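You operate a simulated robot arm through the tools that you are given. There is no shell and no other tool. Be economical: measure what you need, move in short steps, check, and stop when the job is done.

Carry out the task below with a simulated robot arm. There is one attempt and no reset: what you move stays moved.

Task
Clip the wrap coil down, pull both straps tight, then plug it in.
Fine: shut both dock levers; use the orange socket.

Only the result counts: the job must be done as asked and must still hold three seconds after the hand-in. Knocking over, shifting, dropping, spilling or breaking anything else fails it.

Robot
A 7-joint arm with a two-finger parallel gripper, fixed in place. Base frame: the origin is at the foot of the arm, x ahead of it, y to its left, z up; the work surface is at about z = 878. Readings come in mm, degrees, newtons and seconds.
With the tool pointing down near the work surface it reaches from about 100 to 640 mm from the base axis. Its first joint turns from -66.0 to 66.0 degrees. Payload 1.57 kg.
The tool frame sits at the grasp point between the pads (the TCP): z along the fingers, y along the line on which they close. The tips reach 30 mm beyond it. The gripper opens to 80 mm. The fingers are 17 mm wide and 12 mm thick; the gripper's body (40 by 82 mm) begins 80 mm behind the TCP.
Orientation is told as [roll, pitch, yaw] about the base's x, y, z axes, in that order, counted from this pose: with the fingers straight down and closing along the base's y, the tool's x points along the base's -x, its y along +y and its z along -z.

Tools
- The arm moves only by the tool apply_moves. Its argument "plan" is a list of rows, each a list of 7 numbers: the opening, from 0 (shut) to 1 (fully open), then the shift along the base's x, y, z in units of 20 mm (1.0 is 20 mm), then the turn, a rotation vector about the base's x, y, z in units of 4 degrees (1.0 is 4 degrees). In form: [[hand, x, y, z, rx, ry, rz], ...]. A call has 1 to 10 rows; each row shifts and turns the commanded pose from where the row before left it. A call with a number of a shift or a turn outside -1 to 1 is refused whole. A row lasts 0.2 s, in which the tool goes at most 50 mm and 8.6 degrees; a call with a longer step from one row to the next is refused whole, and so is a gripper value outside its range. A pose out of reach is approached as far as the arm can. The call stops where the force on the tool passes 40 N (or 10 N more than at its start, if that is more) or the arm is blocked; 0.2 s more then pass. Each finger travels about 72 mm/s and halts on what it meets, pressing with about 25 N; the grip force reading is that of the motor and also rises with nothing between the fingers. The clock runs only during rows and for 0.2 s after the last one: add rows that do not move to give the fingers time. The reply holds the time, the measured pose of the TCP, the force on the tool along the base axes, the opening and the grip force, in the units named above and with some noise, with the torque about the TCP (base axes, N m) and any sound that the robot's microphone picked up.
- Cameras (640 x 400 px; columns grow to the right, rows downward): "scene" is fixed at [57.3, 431.5, 1431.1]; the picture's right is [-0.76, -0.65, 0.00], its down [-0.32, 0.37, -0.87] and it looks along [0.57, -0.66, -0.49] (base axes); focal length 340 px, centre (320, 200). "wrist" rides on the gripper at [72, -7, -122] in the tool frame; the picture's right is [0.09, 1.00, 0.00], its down [-0.84, 0.08, -0.54] and it looks along [-0.54, 0.05, 0.84] (tool axes); focal length 238 px, centre (320, 200). There is no depth. A picture from a camera that has moved, and an enlarged one, comes with that camera's place and axes in the base frame and with its lens.
- snapshot(camera): a new picture of that camera. No time passes.
- zoom(camera, box): a new picture of the part [left, top, right, bottom] of that camera's present view, enlarged. No time passes.
- sign_off(): hands the job in; it is judged then, once.

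Go step by step. Nothing tells you positions but the pictures and the camera data: compare them with the known pose of the tool, close in by small moves and look again before you grip or let go. The budget is 120 turns and 84 pictures, counting those below and the enlarged ones. Unless the task says otherwise, let go and move clear before handing in, and close with one line.

The tools are called as name(argument=value, ...) on one line, values as JSON. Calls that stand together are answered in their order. apply_moves: Moves the arm, as the interface text tells. Its arguments: {"type":"object","properties":{"plan":{"type":"array"}},"required":["plan"]} The other tools are called the same way: snapshot (camera) takes a picture; zoom (camera, box) takes an enlarged picture of a part of a camera's view; sign_off () hands the job in.

At the start:

```text
clock: 0.0
tool_pos: [370.0, -114.6, 1194.2]
tool_rot: [-0.1, -0.2, 0.1]
ft_force: [-0.2, -0.3, -0.1]
wrist_torque: [0.02, -0.04, 0.0]
finger_gap: 80.2
grip_force: 0.0
```

scene: 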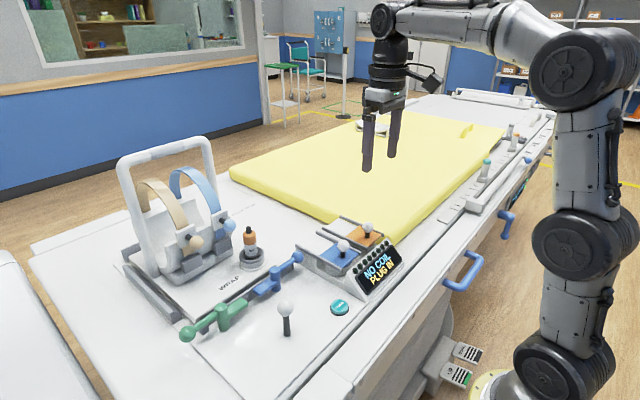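
wrist: 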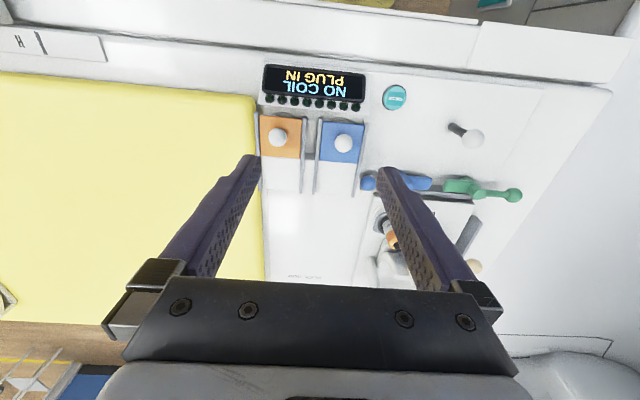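

I see a wrap coil (white frame with two straps), green and blue dock levers, a plug with an orange grip parked in a holder, and orange/blue sockets with sliding covers. I'll look closer first.

zoom(camera="scene", box=[100, 120, 320, 260])

zoom(camera="scene", box=[170, 210, 410, 360])

zoom(camera="wrist", box=[240, 50, 540, 240])

```text
2.86 times, centred on (210, 190) of scene
camera zoom: at [57.3, 431.5, 1431.1], right [-0.76, -0.65, 0.0], down [-0.32, 0.37, -0.87], along [0.57, -0.66, -0.49], focal length 970 px, centre (634, 229)
```

zoom: 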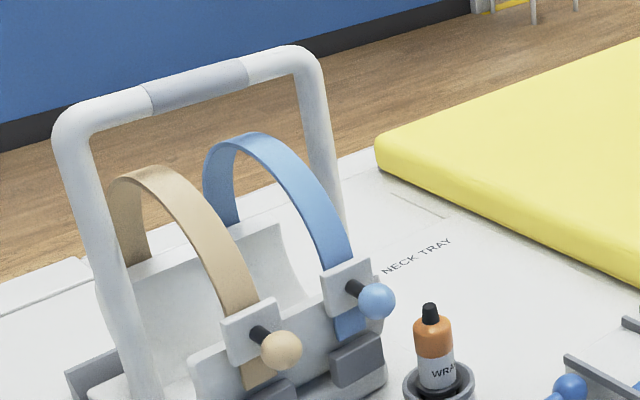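

```text
2.67 times, centred on (290, 285) of scene
camera zoom: at [57.3, 431.5, 1431.1], right [-0.76, -0.65, 0.0], down [-0.32, 0.37, -0.87], along [0.57, -0.66, -0.49], focal length 906 px, centre (400, -27)
```

zoom: 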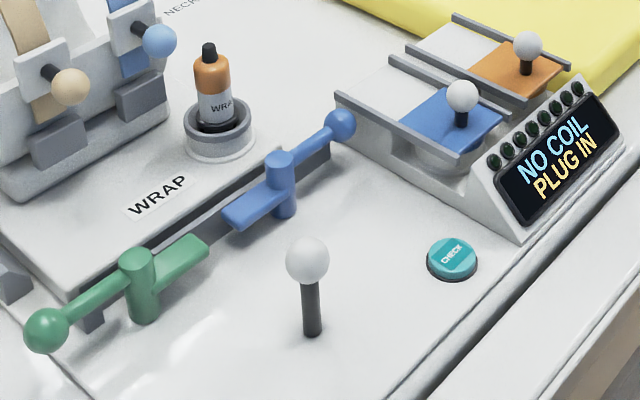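

```text
2.11 times, centred on (390, 145) of wrist
camera zoom: at [298.5, -121.9, 1317.0], right [-0.09, 1.0, 0.0], down [0.83, 0.08, 0.54], along [0.54, 0.05, -0.84], focal length 502 px, centre (173, 316)
```

zoom: 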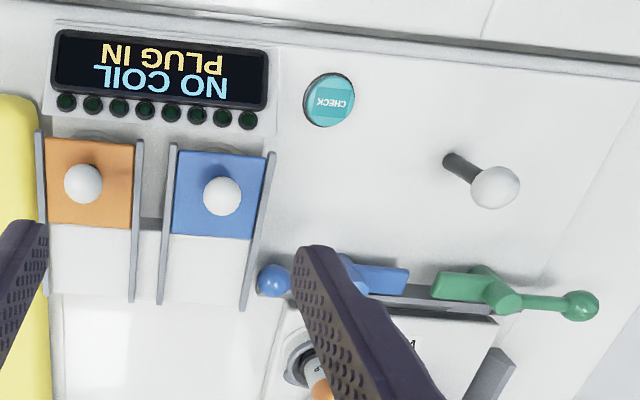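

The levers' balls work out at about (506,273,925) for green and (508,-13,921) for blue, with the strap beads near (598,177,1027) and (598,98,1030). I'll move sideways to look at the coil front.

apply_moves(plan=[[1, 0, 1, 0, 0, 0, 0], [1, 0, 1, 0, 0, 0, 0], [1, 0, 1, 0, 0, 0, 0], [1, 0, 1, 0, 0, 0, 0], [1, 0, 1, 0, 0, 0, 0], [1, 0, 1, 0, 0, 0, 0], [1, 0, 1, 0, 0, 0, 0], [1, 0, 1, 0, 0, 0, 0], [1, 0, 1, 0, 0, 0, 0], [1, 0, 1, 0, 0, 0, 0]])

snapshot(camera="wrist")

```text
clock: 2.2
tool_pos: [371.9, 85.7, 1193.0]
tool_rot: [-0.1, -0.2, 0.0]
ft_force: [-0.1, 0.6, -0.3]
wrist_torque: [-0.02, 0.0, -0.02]
finger_gap: 80.1
grip_force: 0.0
```

```text
78 pictures are left
camera wrist: at [299.5, 78.7, 1315.5], right [-0.09, 1.0, 0.0], down [0.83, 0.08, 0.54], along [0.54, 0.05, -0.84], focal length 238 px, centre (320, 200)
```

wrist: 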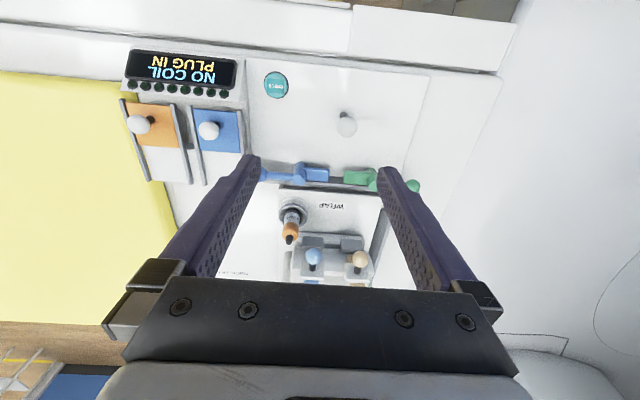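

The coil front is visible between the fingers. I'll zoom in on it.

zoom(camera="wrist", box=[250, 150, 430, 290])

zoom(camera="scene", box=[140, 200, 240, 270])

```text
2.86 times, centred on (340, 220) of wrist
camera zoom: at [299.5, 78.7, 1315.5], right [-0.09, 1.0, 0.0], down [0.83, 0.08, 0.54], along [0.54, 0.05, -0.84], focal length 681 px, centre (263, 143)
```

zoom: 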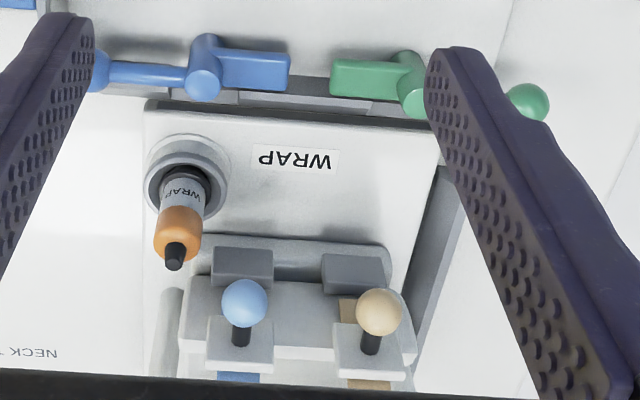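

```text
5.71 times, centred on (190, 235) of scene
camera zoom: at [57.3, 431.5, 1431.1], right [-0.76, -0.65, 0.0], down [-0.32, 0.37, -0.87], along [0.57, -0.66, -0.49], focal length 1941 px, centre (1063, 0)
```

zoom: 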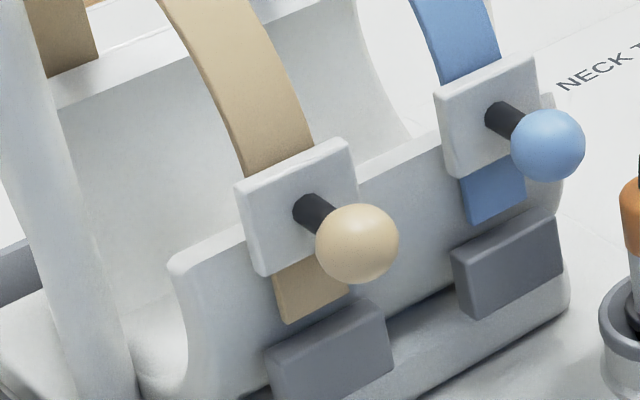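

The strap buckles slide down on the wall towards grey catches, with each bead sticking out along -x. Levers come first: turn the tool -90° and go over the green ball.

apply_moves(plan=[[1, 0.3, 0.42, 0, 0, 0, -1], [1, 0.3, 0.42, 0, 0, 0, -1], [1, 0.3, 0.42, 0, 0, 0, -1], [1, 0.3, 0.42, 0, 0, 0, -1], [1, 0.3, 0.42, 0, 0, 0, -1], [1, 0.3, 0.42, 0, 0, 0, -1], [1, 0.3, 0.42, 0, 0, 0, -1], [1, 0.3, 0.42, 0, 0, 0, -1], [1, 0.3, 0.42, 0, 0, 0, -1], [1, 0.3, 0.42, 0, 0, 0, -1]])

apply_moves(plan=[[1, 0.3, 0.42, -0.7, 0, 0, -1], [1, 0.3, 0.42, -0.7, 0, 0, -1], [1, 0.3, 0.42, -0.7, 0, 0, -1], [1, 0.3, 0.42, -0.7, 0, 0, -1], [1, 0.3, 0.42, -0.7, 0, 0, -1], [1, 0.3, 0.42, -0.7, 0, 0, -1], [1, 0.3, 0.42, -0.7, 0, 0, -1], [1, 0.3, 0.42, -0.7, 0, 0, -1], [1, 0.3, 0.42, -0.7, 0, 0, -1], [1, 0.3, 0.42, -0.7, 0, 0, -1]])

apply_moves(plan=[[0.9, 0.35, 0.5, 0, 0, 0, -1], [0.8, 0.35, 0.5, 0, 0, 0, -1], [0.75, 0, 0, 0, 0, 0, -0.5]])

snapshot(camera="wrist")

snapshot(camera="scene")

```text
clock: 4.4
tool_pos: [431.8, 169.0, 1194.8]
tool_rot: [0.2, -0.1, -40.0]
ft_force: [0.7, -0.5, 0.4]
wrist_torque: [0.03, 0.03, -0.01]
finger_gap: 79.7
grip_force: 0.1
```

```text
clock: 6.6
tool_pos: [490.1, 254.2, 1055.5]
tool_rot: [0.0, -0.1, -80.2]
ft_force: [0.1, 0.9, -0.1]
wrist_torque: [0.01, -0.02, 0.01]
finger_gap: 79.8
grip_force: 0.0
```

```text
clock: 7.4
tool_pos: [502.6, 273.4, 1054.5]
tool_rot: [0.1, -0.2, -89.9]
ft_force: [-0.6, 0.5, -0.5]
wrist_torque: [0.01, 0.03, 0.03]
finger_gap: 60.1
grip_force: 0.0
```

```text
75 pictures are left
camera wrist: at [497.0, 345.3, 1176.5], right [1.0, 0.09, 0.0], down [0.08, -0.84, 0.54], along [0.05, -0.54, -0.84], focal length 238 px, centre (320, 200)
```

wrist: 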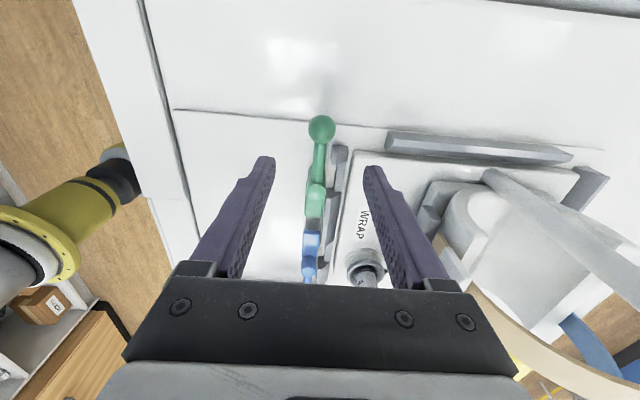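

```text
74 pictures are left
```

scene: 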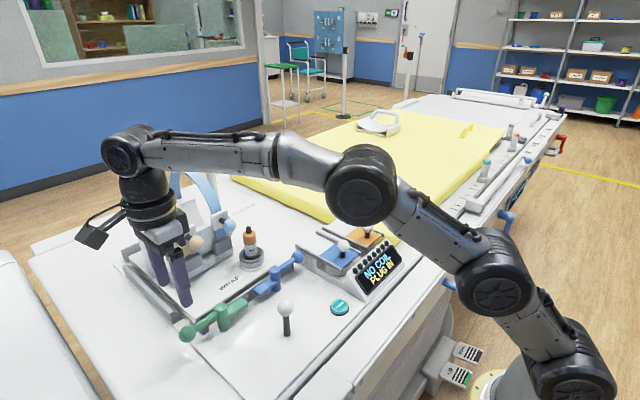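

The recomputed green ball position, (505,273,925), agrees with the first estimate. I'll descend around it, stopping a bit above for a check.

apply_moves(plan=[[0.7, 0.1, 0, -1, 0, 0, 0], [0.7, 0, 0, -1, 0, 0, 0], [0.7, 0, 0, -1, 0, 0, 0], [0.7, 0, 0, -1, 0, 0, 0]])

snapshot(camera="wrist")

zoom(camera="scene", box=[120, 230, 280, 350])

```text
clock: 8.4
tool_pos: [504.5, 275.7, 974.8]
tool_rot: [0.0, -0.2, -90.1]
ft_force: [0.3, 0.7, -0.7]
wrist_torque: [0.01, -0.01, 0.01]
finger_gap: 55.7
grip_force: 0.1
```

```text
73 pictures are left
camera wrist: at [498.4, 346.8, 1096.8], right [1.0, 0.09, 0.0], down [0.08, -0.83, 0.54], along [0.05, -0.54, -0.84], focal length 238 px, centre (320, 200)
```

wrist: 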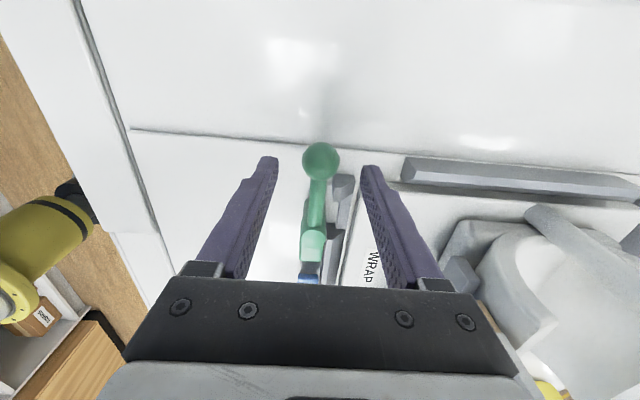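

```text
3.33 times, centred on (200, 290) of scene
camera zoom: at [57.3, 431.5, 1431.1], right [-0.76, -0.65, 0.0], down [-0.32, 0.37, -0.87], along [0.57, -0.66, -0.49], focal length 1132 px, centre (720, -100)
```

zoom: 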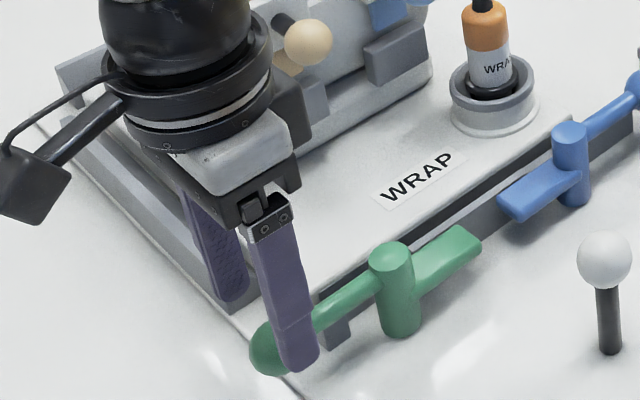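

Aligned. I'll descend to the ball and grip it.

apply_moves(plan=[[0.7, 0, 0, -1, 0, 0, 0], [0.7, 0, -0.1, -1, 0, 0, 0], [0.7, 0, 0, -0.5, 0, 0, 0], [0.2, 0, 0, 0, 0, 0, 0], [0.2, 0, 0, 0, 0, 0, 0], [0.2, 0, 0, 0, 0, 0, 0]])

snapshot(camera="wrist")

```text
clock: 9.8
tool_pos: [506.5, 272.2, 925.6]
tool_rot: [0.0, -0.1, -89.9]
ft_force: [-3.9, -0.6, 1.3]
wrist_torque: [0.09, 0.1, -0.02]
finger_gap: 29.3
grip_force: 39.1
```

```text
71 pictures are left
camera wrist: at [499.4, 343.6, 1047.4], right [1.0, 0.09, 0.0], down [0.08, -0.83, 0.55], along [0.05, -0.54, -0.84], focal length 238 px, centre (320, 200)
```

wrist: 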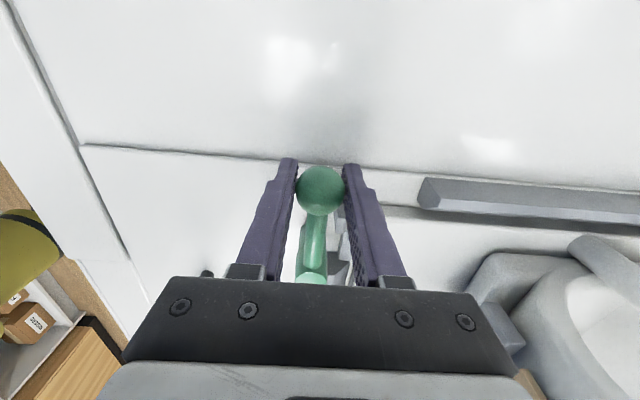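

The ball is gripped. I'll swing the lever along its arc (pivot about (507,197), radius 75), turning with it.

apply_moves(plan=[[0.2, -0.262, -0.009, 0, 0, 0, 1], [0.2, -0.26, -0.027, 0, 0, 0, 1], [0.2, -0.258, -0.045, 0, 0, 0, 1], [0.2, -0.254, -0.063, 0, 0, 0, 1], [0.2, -0.249, -0.081, 0, 0, 0, 1], [0.2, -0.243, -0.098, 0, 0, 0, 1]])

```text
clock: 11.2
tool_pos: [476.4, 266.2, 924.8]
tool_rot: [0.1, -0.2, -65.9]
ft_force: [4.1, -5.7, 3.8]
wrist_torque: [-0.08, -0.09, 0.04]
finger_gap: 29.2
grip_force: 39.3
```

apply_moves(plan=[[0.2, -0.235, -0.115, 0, 0, 0, 1], [0.2, -0.227, -0.131, 0, 0, 0, 1], [0.2, -0.217, -0.146, 0, 0, 0, 1], [0.2, -0.206, -0.161, 0, 0, 0, 1], [0.2, -0.195, -0.175, 0, 0, 0, 1], [0.2, -0.182, -0.188, 0, 0, 0, 1], [0.2, -0.168, -0.201, 0, 0, 0, 1], [0.2, -0.154, -0.212, 0, 0, 0, 1]])

zoom(camera="scene", box=[120, 210, 320, 350])

```text
clock: 13.0
tool_pos: [444.3, 239.0, 925.1]
tool_rot: [-0.1, -0.1, -33.9]
ft_force: [1.1, 2.5, 0.9]
wrist_torque: [0.06, 0.18, 0.17]
finger_gap: 29.4
grip_force: 39.0
```

```text
2.86 times, centred on (220, 280) of scene
camera zoom: at [57.3, 431.6, 1431.0], right [-0.76, -0.65, 0.0], down [-0.32, 0.37, -0.87], along [0.57, -0.66, -0.49], focal length 970 px, centre (606, -29)
```

zoom: 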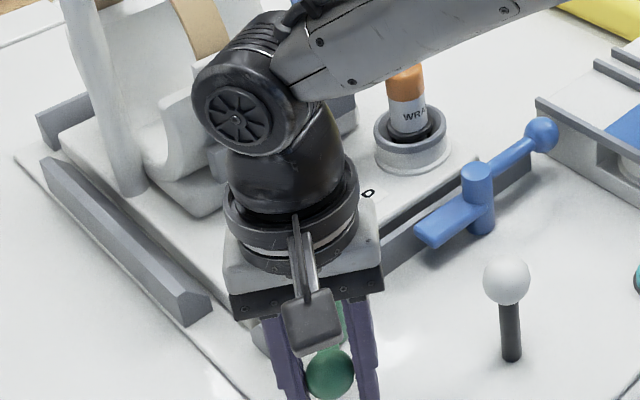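

Following well. I'll continue to the closed position.

apply_moves(plan=[[0.2, -0.139, -0.222, 0, 0, 0, 1], [0.2, -0.123, -0.231, 0, 0, 0, 1], [0.2, -0.107, -0.239, 0, 0, 0, 1], [0.2, -0.09, -0.246, 0, 0, 0, 1], [0.2, -0.072, -0.252, 0, 0, 0, 1], [0.2, -0.054, -0.256, 0, 0, 0, 1], [0.2, -0.036, -0.259, 0, 0, 0, 1], [0.2, -0.018, -0.261, 0, 0, 0, 1], [0.2, 0, -0.2, 0, 0, 0, 0.5]])

snapshot(camera="wrist")

```text
clock: 15.0
tool_pos: [432.5, 199.2, 924.7]
tool_rot: [0.4, -0.5, 0.1]
ft_force: [15.1, 28.1, -5.0]
wrist_torque: [0.0, 0.38, -0.21]
finger_gap: 29.5
grip_force: 39.0
```

```text
69 pictures are left
camera wrist: at [359.4, 191.2, 1047.1], right [-0.09, 1.0, 0.01], down [0.83, 0.08, 0.55], along [0.55, 0.06, -0.84], focal length 238 px, centre (320, 200)
```

wrist: 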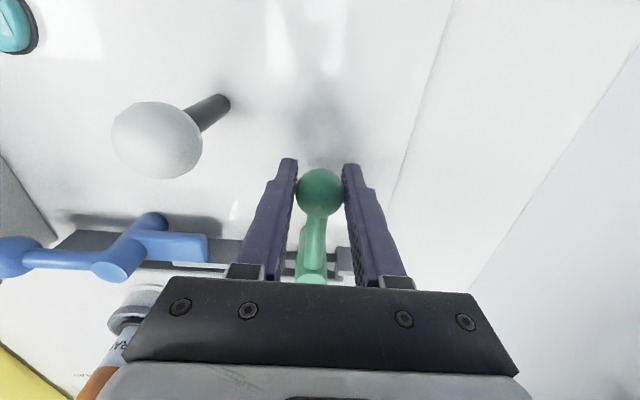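

A stop was reached with 28 N of reaction and the lever lies along x. I'll release it and lift.

apply_moves(plan=[[0.55, 0, 0, 0, 0, 0, 0], [0.55, 0, 0, 0, 0, 0, 0], [0.55, 0, 0, 1, 0, 0, 0], [0.55, 0, 0, 1, 0, 0, 0], [0.55, 0, 0, 1, 0, 0, 0], [0.55, 0, 0, 1, 0, 0, 0], [0.55, 0, 0, 1, 0, 0, 0], [0.55, 0, 0, 1, 0, 0, 0]])

snapshot(camera="wrist")

```text
clock: 16.8
tool_pos: [432.5, 195.1, 1045.8]
tool_rot: [0.0, -0.2, 0.1]
ft_force: [-0.5, 0.6, 0.1]
wrist_torque: [0.0, 0.0, -0.01]
finger_gap: 44.0
grip_force: 0.1
```

```text
68 pictures are left
camera wrist: at [360.1, 188.3, 1168.6], right [-0.09, 1.0, 0.0], down [0.84, 0.08, 0.54], along [0.54, 0.05, -0.84], focal length 238 px, centre (320, 200)
```

wrist: 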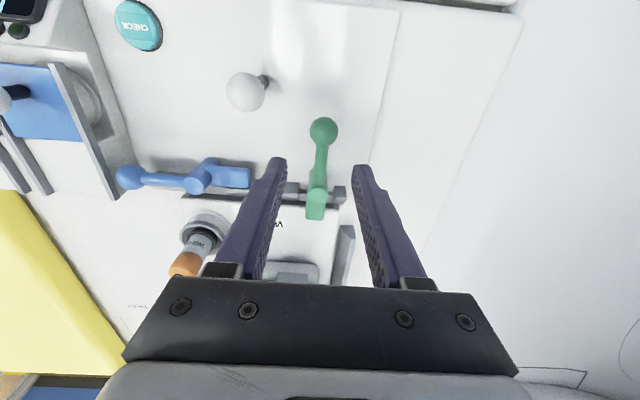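

Green is shut. Next is the blue lever: turn to yaw +90 and go above its ball.

apply_moves(plan=[[0.7, 0.16, -0.46, 0, 0, 0, 1], [0.7, 0.16, -0.46, 0, 0, 0, 1], [0.7, 0.16, -0.46, 0, 0, 0, 1], [0.7, 0.16, -0.46, 0, 0, 0, 1], [0.7, 0.16, -0.46, 0, 0, 0, 1], [0.7, 0.16, -0.46, 0, 0, 0, 1], [0.7, 0.16, -0.46, 0, 0, 0, 1], [0.7, 0.16, -0.46, 0, 0, 0, 1], [0.7, 0.16, -0.46, 0, 0, 0, 1], [0.7, 0.16, -0.46, 0, 0, 0, 1]])

apply_moves(plan=[[0.7, 0.16, -0.46, 0, 0, 0, 1], [0.7, 0.16, -0.46, 0, 0, 0, 1], [0.7, 0.16, -0.46, 0, 0, 0, 1], [0.7, 0.16, -0.46, 0, 0, 0, 1], [0.7, 0.16, -0.46, 0, 0, 0, 1], [0.7, 0.16, -0.46, 0, 0, 0, 1], [0.7, 0.16, -0.46, 0, 0, 0, 1], [0.7, 0.16, -0.46, 0, 0, 0, 1], [0.7, 0.16, -0.46, 0, 0, 0, 1], [0.7, 0.16, -0.46, 0, 0, 0, 1]])

apply_moves(plan=[[0.7, 0.16, -0.46, 0, 0, 0, 1], [0.7, 0.16, -0.46, 0, 0, 0, 1], [0.7, 0.1, -0.46, 0, 0, 0, 0.5]])

snapshot(camera="wrist")

```text
clock: 19.0
tool_pos: [463.8, 101.9, 1045.1]
tool_rot: [0.1, -0.2, 40.1]
ft_force: [0.6, 0.6, -0.6]
wrist_torque: [0.01, 0.0, 0.01]
finger_gap: 56.0
grip_force: 0.0
```

```text
clock: 21.2
tool_pos: [495.9, 11.3, 1046.0]
tool_rot: [-0.1, -0.1, 80.1]
ft_force: [-0.3, -0.1, 0.1]
wrist_torque: [-0.02, -0.04, -0.01]
finger_gap: 55.7
grip_force: 0.0
```

```text
clock: 22.0
tool_pos: [502.9, -18.9, 1044.4]
tool_rot: [0.0, -0.2, 90.1]
ft_force: [-0.6, -1.3, 0.5]
wrist_torque: [-0.02, 0.01, 0.0]
finger_gap: 56.4
grip_force: 0.0
```

```text
67 pictures are left
camera wrist: at [510.4, -90.8, 1168.2], right [-1.0, -0.09, 0.0], down [-0.08, 0.83, 0.54], along [-0.05, 0.54, -0.84], focal length 238 px, centre (320, 200)
```

wrist: 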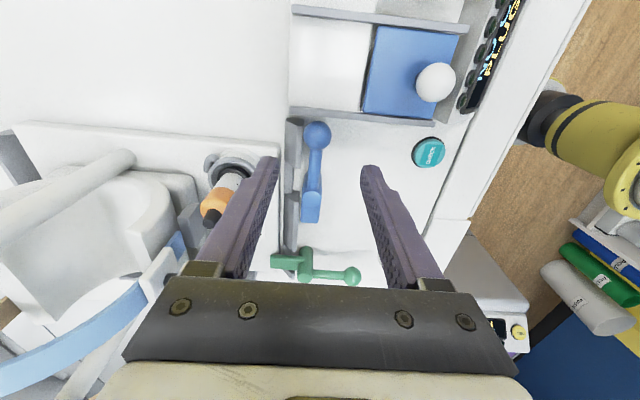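

I'll zoom here to check finger clearance at the blue ball.

zoom(camera="wrist", box=[260, 90, 380, 240])

zoom(camera="scene", box=[230, 220, 350, 310])

```text
2.67 times, centred on (320, 165) of wrist
camera zoom: at [510.4, -90.8, 1168.2], right [-1.0, -0.09, 0.0], down [-0.08, 0.83, 0.54], along [-0.05, 0.54, -0.84], focal length 636 px, centre (320, 293)
```

zoom: 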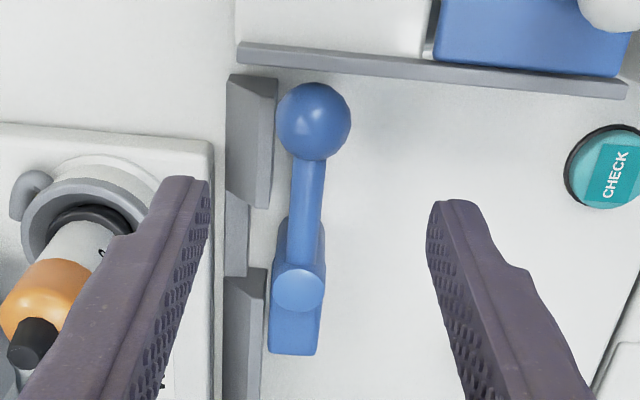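

```text
4.44 times, centred on (290, 265) of scene
camera zoom: at [57.3, 431.5, 1431.1], right [-0.76, -0.65, 0.0], down [-0.32, 0.37, -0.87], along [0.57, -0.66, -0.49], focal length 1510 px, centre (453, -89)
```

zoom: 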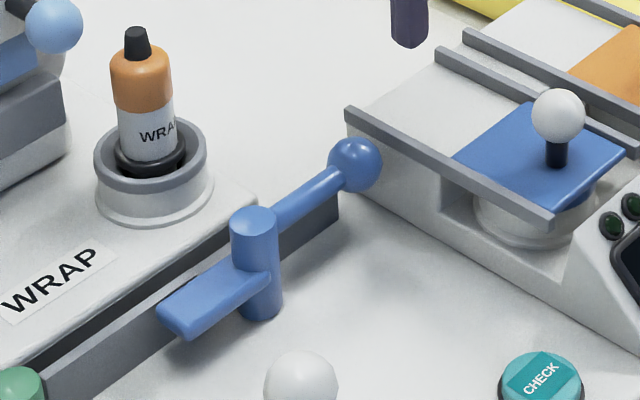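

A grey block up to about z≈905 sits right behind the ball, so I'll grip the ball higher, with the tips at about 911.

apply_moves(plan=[[0.7, 0.2, 0.22, -1, 0, 0, 0], [0.7, 0, 0, -1, 0, 0, 0], [0.7, 0, 0, -1, 0, 0, 0], [0.7, 0, 0, -1, 0, 0, 0], [0.7, 0, 0, -0.6, 0, 0, 0], [0.7, 0, 0, -0.55, 0, 0, 0]])

zoom(camera="scene", box=[230, 200, 350, 290])

snapshot(camera="wrist")

```text
clock: 23.4
tool_pos: [508.0, -12.1, 940.9]
tool_rot: [0.0, -0.2, 90.1]
ft_force: [-0.8, 0.5, 0.0]
wrist_torque: [-0.02, 0.02, 0.01]
finger_gap: 56.1
grip_force: 0.0
```

```text
4.44 times, centred on (290, 245) of scene
camera zoom: at [57.3, 431.5, 1431.1], right [-0.76, -0.65, 0.0], down [-0.32, 0.37, -0.87], along [0.57, -0.66, -0.49], focal length 1510 px, centre (453, 0)
```

zoom: 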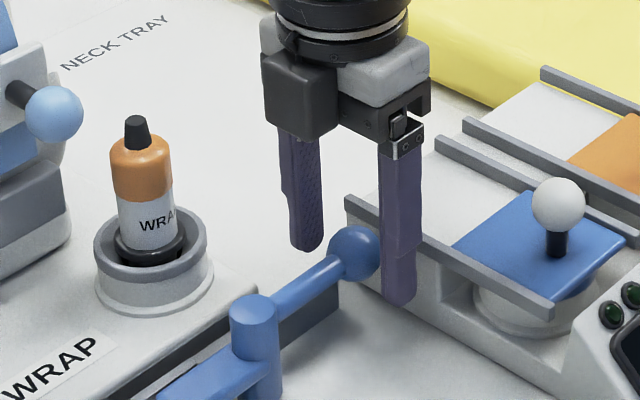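

```text
63 pictures are left
camera wrist: at [514.7, -85.1, 1063.8], right [-1.0, -0.09, 0.0], down [-0.08, 0.83, 0.54], along [-0.05, 0.54, -0.84], focal length 238 px, centre (320, 200)
```

wrist: 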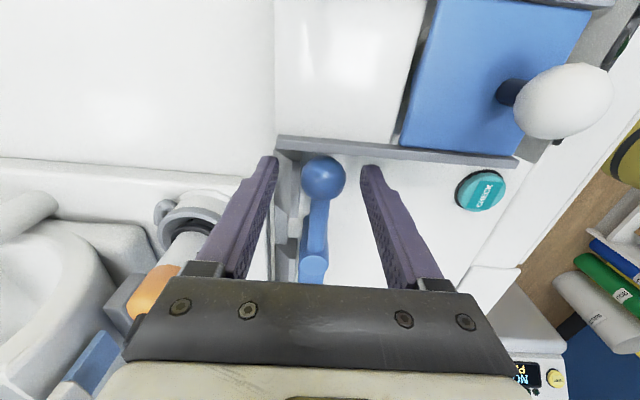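

Centred on the ball. Closing.

apply_moves(plan=[[0.2, 0, 0, 0, 0, 0, 0], [0.2, 0, 0, 0, 0, 0, 0], [0.2, 0, 0, 0, 0, 0, 0]])

```text
clock: 24.2
tool_pos: [507.0, -11.0, 941.0]
tool_rot: [0.3, -0.1, 90.1]
ft_force: [-9.7, -0.4, 1.7]
wrist_torque: [0.04, 0.21, 0.08]
finger_gap: 29.7
grip_force: 39.5
```

apply_moves(plan=[[0.2, -0.259, 0.009, 0, 0, 0, -1], [0.2, -0.258, 0.027, 0, 0, 0, -1], [0.2, -0.256, 0.045, 0, 0, 0, -1], [0.2, -0.252, 0.063, 0, 0, 0, -1], [0.2, -0.247, 0.081, 0, 0, 0, -1], [0.2, -0.241, 0.098, 0, 0, 0, -1], [0.2, -0.233, 0.114, 0, 0, 0, -1], [0.2, -0.225, 0.13, 0, 0, 0, -1]])

apply_moves(plan=[[0.2, -0.215, 0.145, 0, 0, 0, -1], [0.2, -0.204, 0.16, 0, 0, 0, -1], [0.2, -0.193, 0.174, 0, 0, 0, -1], [0.2, -0.18, 0.187, 0, 0, 0, -1], [0.2, -0.167, 0.199, 0, 0, 0, -1], [0.2, -0.152, 0.21, 0, 0, 0, -1]])

apply_moves(plan=[[0.2, -0.139, 0.22, 0, 0, 0, -1], [0.2, -0.123, 0.229, 0, 0, 0, -1], [0.2, -0.107, 0.237, 0, 0, 0, -1], [0.2, -0.09, 0.244, 0, 0, 0, -1], [0.2, -0.072, 0.25, 0, 0, 0, -1], [0.2, -0.054, 0.254, 0, 0, 0, -1], [0.2, -0.036, 0.257, 0, 0, 0, -1], [0.2, -0.018, 0.259, 0, 0, 0, -1], [0.2, 0, 0.2, 0, 0, 0, -0.5]])

snapshot(camera="wrist")

```text
clock: 26.0
tool_pos: [469.0, -0.2, 941.0]
tool_rot: [0.0, -0.2, 57.8]
ft_force: [-0.8, -10.1, -2.4]
wrist_torque: [-0.26, -0.01, -0.31]
finger_gap: 29.5
grip_force: 39.3
```

```text
clock: 27.4
tool_pos: [447.2, 20.5, 941.2]
tool_rot: [0.2, -0.1, 34.0]
ft_force: [1.4, -5.5, -12.7]
wrist_torque: [0.0, -0.16, -0.36]
finger_gap: 29.8
grip_force: 39.2
```

```text
clock: 29.4
tool_pos: [434.8, 62.2, 941.3]
tool_rot: [-0.2, -0.1, 0.1]
ft_force: [3.1, -20.2, -5.9]
wrist_torque: [-0.39, -0.54, 0.27]
finger_gap: 29.8
grip_force: 39.2
```

```text
62 pictures are left
camera wrist: at [362.3, 55.3, 1064.1], right [-0.09, 1.0, 0.0], down [0.84, 0.08, 0.54], along [0.54, 0.05, -0.84], focal length 238 px, centre (320, 200)
```

wrist: 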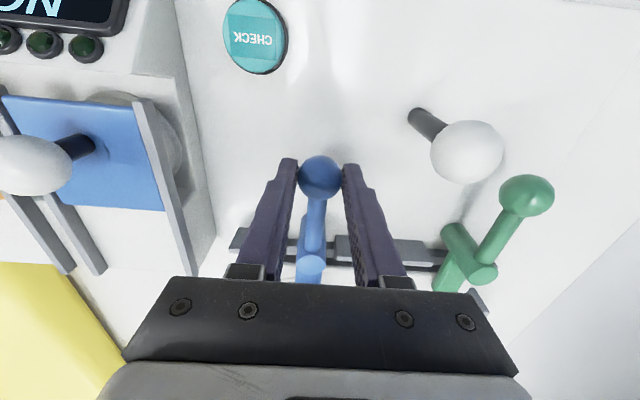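

apply_moves(plan=[[0.2, 0, 0.15, 0, 0, 0, 0], [0.2, 0, 0, 0, 0, 0, 0]])

apply_moves(plan=[[0.55, 0, -0.2, 0, 0, 0, 0], [0.6, 0, 0, 0, 0, 0, 0], [0.6, 0, 0, 1, 0, 0, 0], [0.6, 0, 0, 1, 0, 0, 0], [0.6, 0, 0, 1, 0, 0, 0], [0.6, 0, 0, 1, 0, 0, 0], [0.6, 0, 0, 1, 0, 0, 0], [0.6, 0, 0, 1, 0, 0, 0]])

snapshot(camera="wrist")

zoom(camera="scene", box=[150, 210, 330, 340])

```text
clock: 30.0
tool_pos: [434.4, 68.3, 941.5]
tool_rot: [-0.1, 0.0, 0.1]
ft_force: [1.3, -13.6, -4.3]
wrist_torque: [-0.5, 0.29, 0.03]
finger_gap: 29.5
grip_force: 39.2
```

```text
clock: 31.8
tool_pos: [433.5, 62.5, 1061.3]
tool_rot: [-0.1, -0.2, 0.0]
ft_force: [-0.4, -0.1, -0.1]
wrist_torque: [0.01, -0.01, 0.0]
finger_gap: 48.2
grip_force: 0.0
```

```text
61 pictures are left
camera wrist: at [361.4, 54.6, 1183.7], right [-0.09, 1.0, 0.0], down [0.84, 0.08, 0.54], along [0.54, 0.05, -0.84], focal length 238 px, centre (320, 200)
```

wrist: 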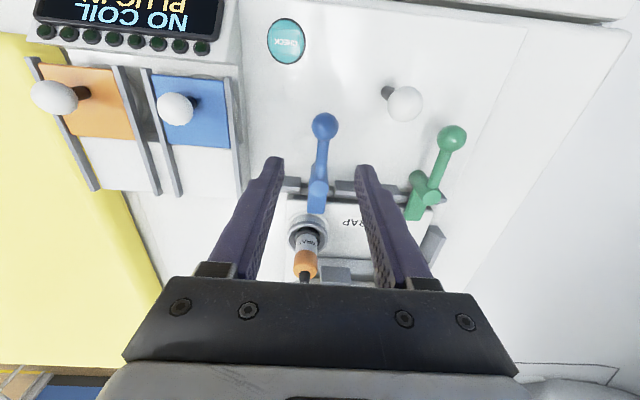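

```text
3.08 times, centred on (240, 275) of scene
camera zoom: at [57.3, 431.5, 1431.1], right [-0.76, -0.65, 0.0], down [-0.32, 0.37, -0.87], along [0.57, -0.66, -0.49], focal length 1045 px, centre (566, -31)
```

zoom: 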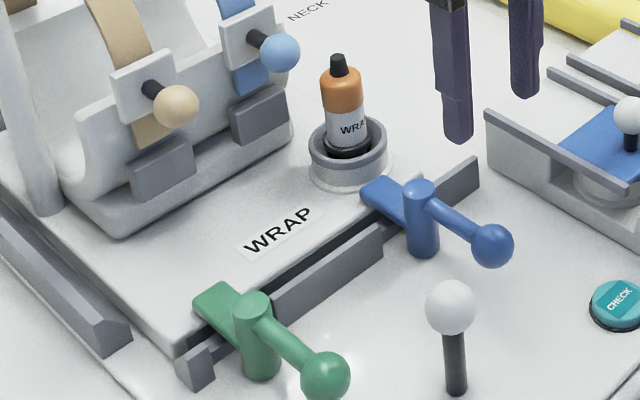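

Both levers are shut, with their paddles over the coil base. Next, the straps: I'll move in front of the tan bead and look.

apply_moves(plan=[[0.6, 0.5, 0.8, 0.5, 0, 0, 0], [0.6, 0.5, 0.8, 0.5, 0, 0, 0], [0.6, 0.5, 0.8, 0.5, 0, 0, 0], [0.6, 0.5, 0.8, 0.5, 0, 0, 0], [0.6, 0.5, 0.8, 0.5, 0, 0, 0], [0.6, 0.5, 0.8, 0.5, 0, 0, 0], [0.6, 0.5, 0.8, 0.5, 0, 0, 0], [0.6, 0.5, 0.1, 0, 0, 0, 0]])

snapshot(camera="wrist")

snapshot(camera="scene")

```text
clock: 33.6
tool_pos: [512.3, 176.5, 1131.6]
tool_rot: [0.0, -0.3, 0.1]
ft_force: [-0.1, 0.2, 0.0]
wrist_torque: [0.01, 0.04, 0.0]
finger_gap: 47.9
grip_force: 0.1
```

```text
59 pictures are left
camera wrist: at [440.7, 169.6, 1254.8], right [-0.09, 1.0, 0.0], down [0.83, 0.08, 0.54], along [0.54, 0.05, -0.84], focal length 238 px, centre (320, 200)
```

wrist: 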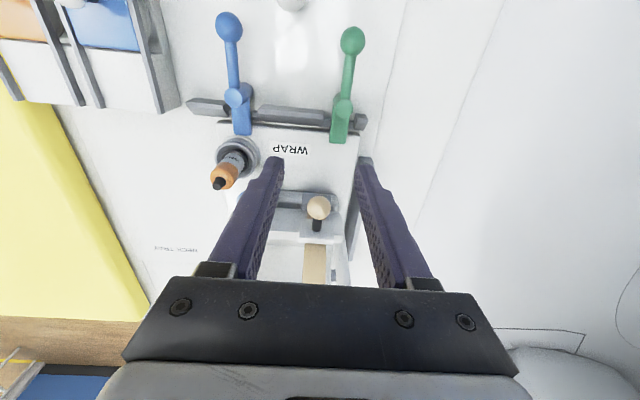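

```text
58 pictures are left
```

scene: 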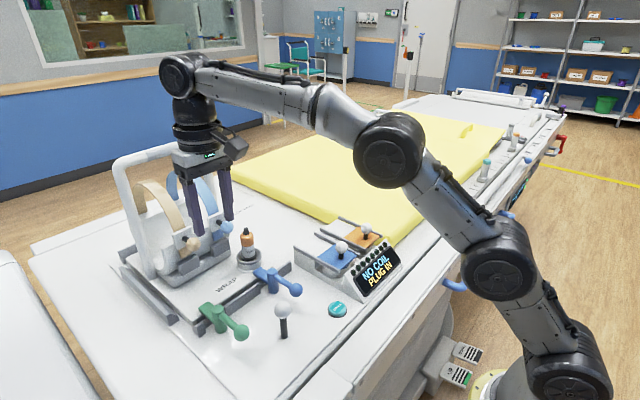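

I'll descend in front of the coil and then slide in so the fingers straddle the tan bead.

apply_moves(plan=[[0.6, 0, 0.1, -1, 0, 0, 0], [0.6, 0, 0, -1, 0, 0, 0], [0.6, 0, 0, -1, 0, 0, 0], [0.6, 0, 0, -1, 0, 0, 0], [0.6, 0, 0, -0.3, 0, 0, 0], [0.6, 1, 0, 0, 0, 0, 0], [0.6, 1, 0, 0, 0, 0, 0]])

snapshot(camera="wrist")

zoom(camera="scene", box=[110, 140, 270, 260])

```text
clock: 35.2
tool_pos: [552.6, 177.8, 1047.5]
tool_rot: [0.1, -0.4, 0.0]
ft_force: [0.1, 0.2, 0.6]
wrist_torque: [-0.02, -0.03, 0.02]
finger_gap: 48.1
grip_force: 0.0
```

```text
57 pictures are left
camera wrist: at [480.6, 171.1, 1169.3], right [-0.09, 1.0, 0.0], down [0.83, 0.08, 0.55], along [0.54, 0.05, -0.84], focal length 238 px, centre (320, 200)
```

wrist: 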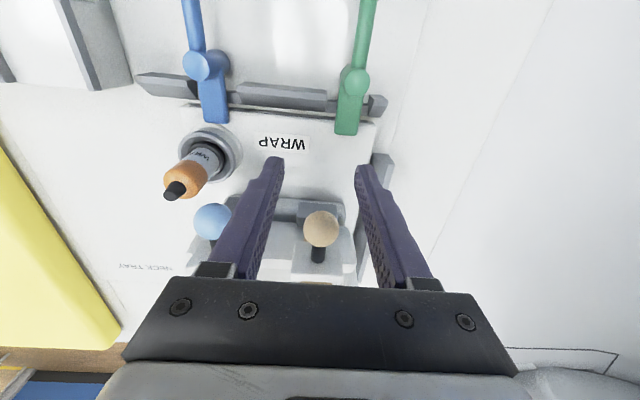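

```text
3.33 times, centred on (190, 200) of scene
camera zoom: at [57.2, 431.5, 1431.1], right [-0.76, -0.65, 0.0], down [-0.32, 0.37, -0.87], along [0.57, -0.66, -0.49], focal length 1132 px, centre (753, 200)
```

zoom: 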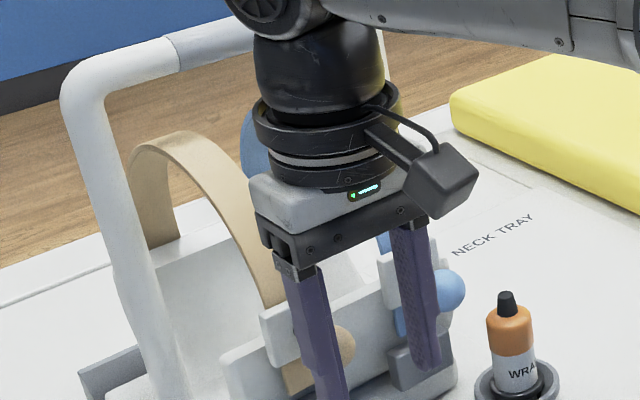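

Bead confirmed at about (598,181,1027). I'll slide in and grip.

apply_moves(plan=[[0.6, 0.8, 0.1, 0, 0, 0, 0], [0.6, 0.8, 0, 0, 0, 0, 0], [0.6, 0.7, 0, 0, 0, 0, 0], [0.6, 0, 0, 0, 0, 0, 0]])

snapshot(camera="wrist")

zoom(camera="scene", box=[110, 140, 270, 260])

```text
clock: 36.2
tool_pos: [591.2, 178.7, 1043.5]
tool_rot: [0.0, -0.1, 0.0]
ft_force: [0.4, -0.3, 0.1]
wrist_torque: [0.01, 0.01, 0.0]
finger_gap: 48.0
grip_force: 0.0
out of reach, approached as far as the arm can: row 3
```

```text
55 pictures are left
camera wrist: at [518.4, 171.6, 1165.5], right [-0.09, 1.0, 0.0], down [0.83, 0.08, 0.54], along [0.54, 0.05, -0.84], focal length 238 px, centre (320, 200)
```

wrist: 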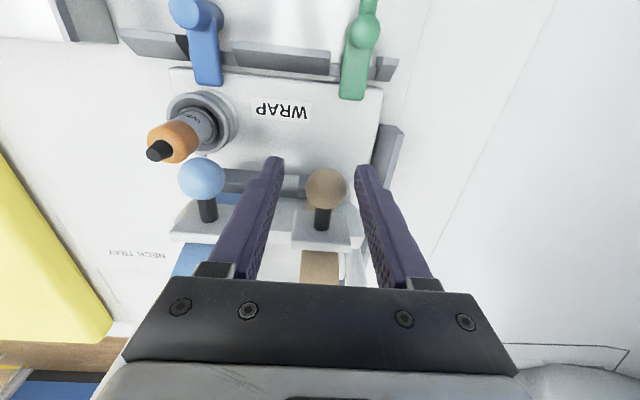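

```text
3.33 times, centred on (190, 200) of scene
camera zoom: at [57.3, 431.5, 1431.1], right [-0.76, -0.65, 0.0], down [-0.32, 0.37, -0.87], along [0.57, -0.66, -0.49], focal length 1132 px, centre (753, 200)
```

zoom: 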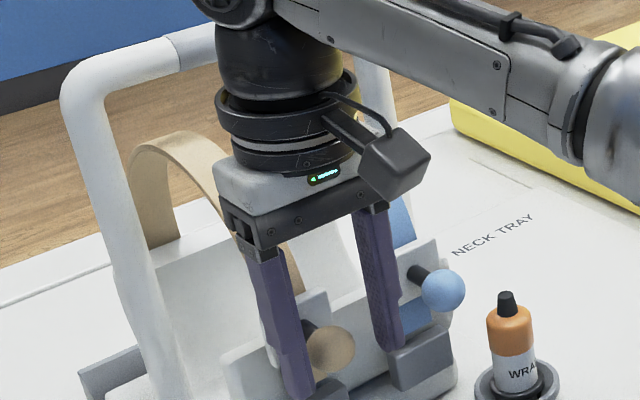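

The arm is at its reach limit, about 6 mm short in x. I'll tilt the tool 8° forward to gain reach.

apply_moves(plan=[[0.6, 0, 0.12, 0, 0, -1, 0], [0.6, 0, 0, 0, 0, -1, 0], [0.6, 0, 0, 0, 0, 0, 0]])

snapshot(camera="wrist")

```text
clock: 37.0
tool_pos: [591.1, 181.2, 1042.3]
tool_rot: [0.1, -8.1, -0.1]
ft_force: [-0.5, -0.2, -0.1]
wrist_torque: [0.02, 0.01, 0.0]
finger_gap: 48.0
grip_force: 0.1
```

```text
53 pictures are left
camera wrist: at [501.9, 173.8, 1153.7], right [-0.09, 1.0, -0.01], down [0.75, 0.08, 0.66], along [0.65, 0.05, -0.75], focal length 238 px, centre (320, 200)
```

wrist: 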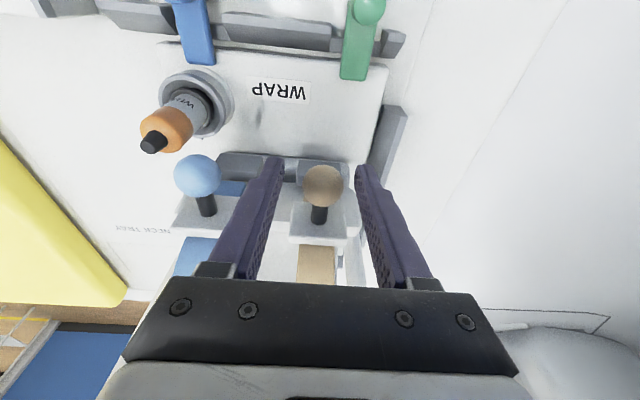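

apply_moves(plan=[[0.6, 0.25, 0, 0, 0, 0, 0], [0.2, 0, 0, 0, 0, 0, 0], [0.2, 0, 0, 0, 0, 0, 0], [0.2, 0, 0, 0, 0, 0, 0]])

zoom(camera="wrist", box=[230, 120, 410, 260])

zoom(camera="scene", box=[140, 190, 260, 280])

```text
clock: 38.0
tool_pos: [597.0, 178.3, 1043.3]
tool_rot: [-0.1, -8.2, -0.2]
ft_force: [-2.2, -8.6, 1.4]
wrist_torque: [-0.18, 0.24, -0.18]
finger_gap: 27.2
grip_force: 24.9
```

```text
2.86 times, centred on (320, 190) of wrist
camera zoom: at [508.0, 171.8, 1154.5], right [-0.09, 1.0, -0.01], down [0.75, 0.08, 0.66], along [0.65, 0.05, -0.76], focal length 681 px, centre (320, 229)
```

zoom: 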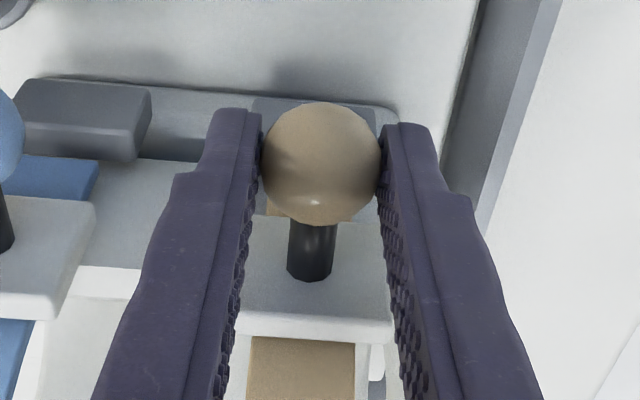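

```text
4.44 times, centred on (200, 235) of scene
camera zoom: at [57.2, 431.3, 1431.2], right [-0.76, -0.65, 0.0], down [-0.32, 0.37, -0.87], along [0.57, -0.66, -0.49], focal length 1510 px, centre (853, 44)
```

zoom: 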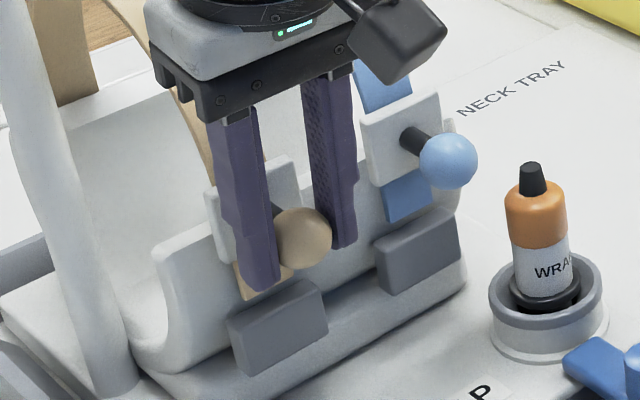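

Gripped. I'll pull down in small steps.

apply_moves(plan=[[0.1, 0, 0, -0.25, 0, 0, 0], [0.1, 0, 0, -0.25, 0, 0, 0], [0.1, 0, 0, -0.25, 0, 0, 0], [0.1, 0, 0, -0.25, 0, 0, 0]])

zoom(camera="scene", box=[140, 190, 260, 280])

```text
clock: 39.0
tool_pos: [596.3, 179.1, 1021.4]
tool_rot: [-0.1, -8.2, 0.0]
ft_force: [1.2, -17.5, 0.4]
wrist_torque: [-0.15, 0.44, -0.03]
finger_gap: 27.1
grip_force: 24.8
```

```text
4.44 times, centred on (200, 235) of scene
camera zoom: at [57.4, 431.0, 1431.2], right [-0.76, -0.65, 0.0], down [-0.32, 0.37, -0.87], along [0.57, -0.66, -0.49], focal length 1510 px, centre (853, 44)
```

zoom: 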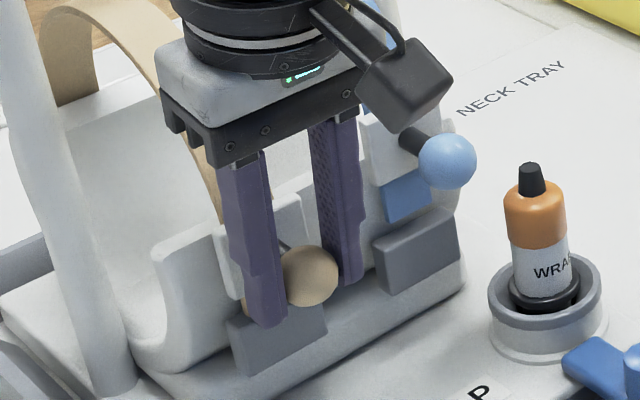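

apply_moves(plan=[[0.1, 0, -0.1, -0.25, 0, 0, 0], [0.1, 0, 0, -0.25, 0, 0, 0], [0.1, 0, 0, -0.25, 0, 0, 0]])

zoom(camera="scene", box=[140, 190, 260, 280])

```text
clock: 39.8
tool_pos: [596.2, 178.6, 1008.6]
tool_rot: [0.2, -8.1, 0.1]
ft_force: [-2.5, -6.5, 1.1]
wrist_torque: [-0.07, -0.16, 0.05]
finger_gap: 27.3
grip_force: 25.0
```

```text
4.44 times, centred on (200, 235) of scene
camera zoom: at [57.2, 431.3, 1431.1], right [-0.76, -0.65, 0.0], down [-0.32, 0.37, -0.87], along [0.57, -0.66, -0.49], focal length 1510 px, centre (853, 44)
```

zoom: 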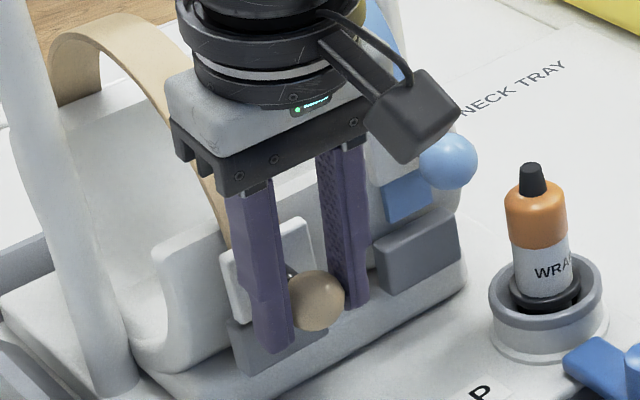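

apply_moves(plan=[[0.1, 0, 0, -0.25, 0, 0, 0], [0.1, 0, 0, -0.25, 0, 0, 0], [0.1, 0, 0, -0.25, 0, 0, 0]])

zoom(camera="scene", box=[140, 190, 260, 280])

zoom(camera="wrist", box=[180, 100, 420, 280])

```text
clock: 40.6
tool_pos: [597.9, 178.5, 995.2]
tool_rot: [0.2, -8.6, 0.0]
ft_force: [3.5, -2.5, 17.5]
wrist_torque: [-0.02, -0.05, 0.02]
finger_gap: 27.7
grip_force: 25.2
```

```text
4.44 times, centred on (200, 235) of scene
camera zoom: at [57.1, 431.4, 1431.1], right [-0.76, -0.65, 0.0], down [-0.32, 0.37, -0.87], along [0.57, -0.66, -0.49], focal length 1510 px, centre (853, 44)
```

zoom: 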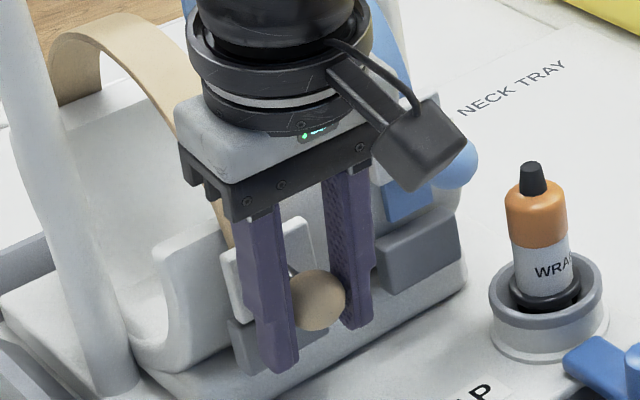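

```text
2.22 times, centred on (300, 190) of wrist
camera zoom: at [508.3, 170.6, 1105.9], right [-0.09, 1.0, -0.01], down [0.75, 0.08, 0.66], along [0.66, 0.05, -0.75], focal length 530 px, centre (364, 222)
```

zoom: 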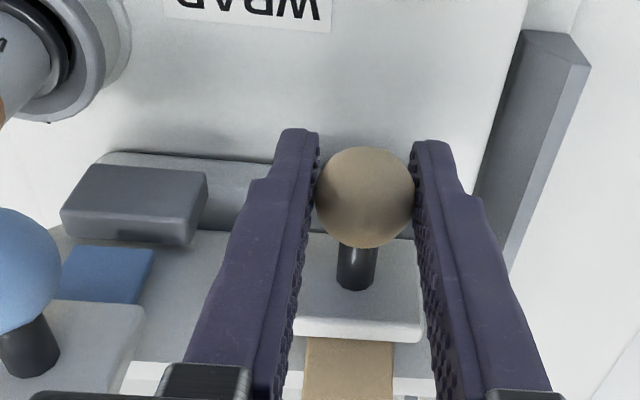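

The bead has stopped against the catch and the fingers slipped on it at 17 N. I'll release, back off and see whether it holds.

apply_moves(plan=[[0.6, 0, 0, 0, 0, 0, 0], [0.6, 0, 0, 0, 0, 0, 0], [0.6, 0, 0, 0, 0, 0, 0], [0.6, -1, 0, 0, 0, 0, 0], [0.6, -1, 0, 0, 0, 0, 0], [0.6, -1, 0, 0.5, 0, 0, 0]])

zoom(camera="scene", box=[140, 190, 260, 280])

zoom(camera="wrist", box=[180, 130, 420, 310])

```text
clock: 42.0
tool_pos: [535.1, 177.8, 1001.5]
tool_rot: [0.0, -8.3, 0.1]
ft_force: [0.9, -0.5, 0.5]
wrist_torque: [-0.02, 0.02, 0.01]
finger_gap: 48.2
grip_force: 0.2
```

```text
4.44 times, centred on (200, 235) of scene
camera zoom: at [57.3, 431.5, 1431.1], right [-0.76, -0.65, 0.0], down [-0.32, 0.37, -0.87], along [0.57, -0.66, -0.49], focal length 1510 px, centre (853, 44)
```

zoom: 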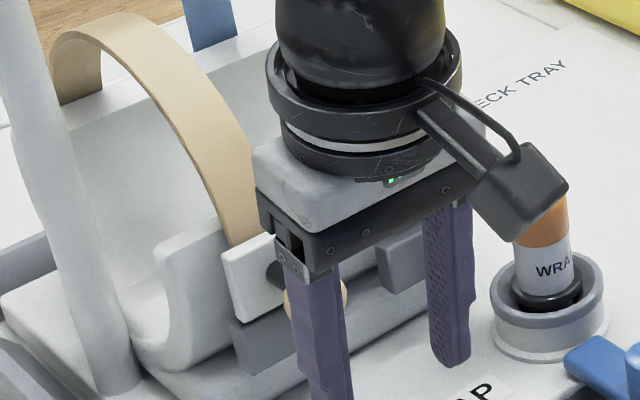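

```text
2.22 times, centred on (300, 220) of wrist
camera zoom: at [447.2, 171.1, 1112.3], right [-0.09, 1.0, -0.01], down [0.75, 0.08, 0.66], along [0.65, 0.05, -0.76], focal length 530 px, centre (364, 156)
```

zoom: 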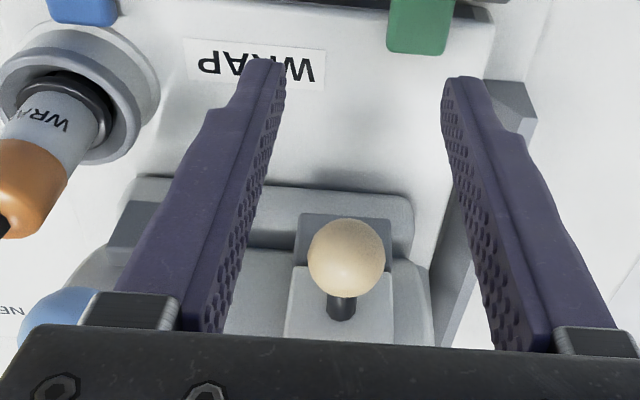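

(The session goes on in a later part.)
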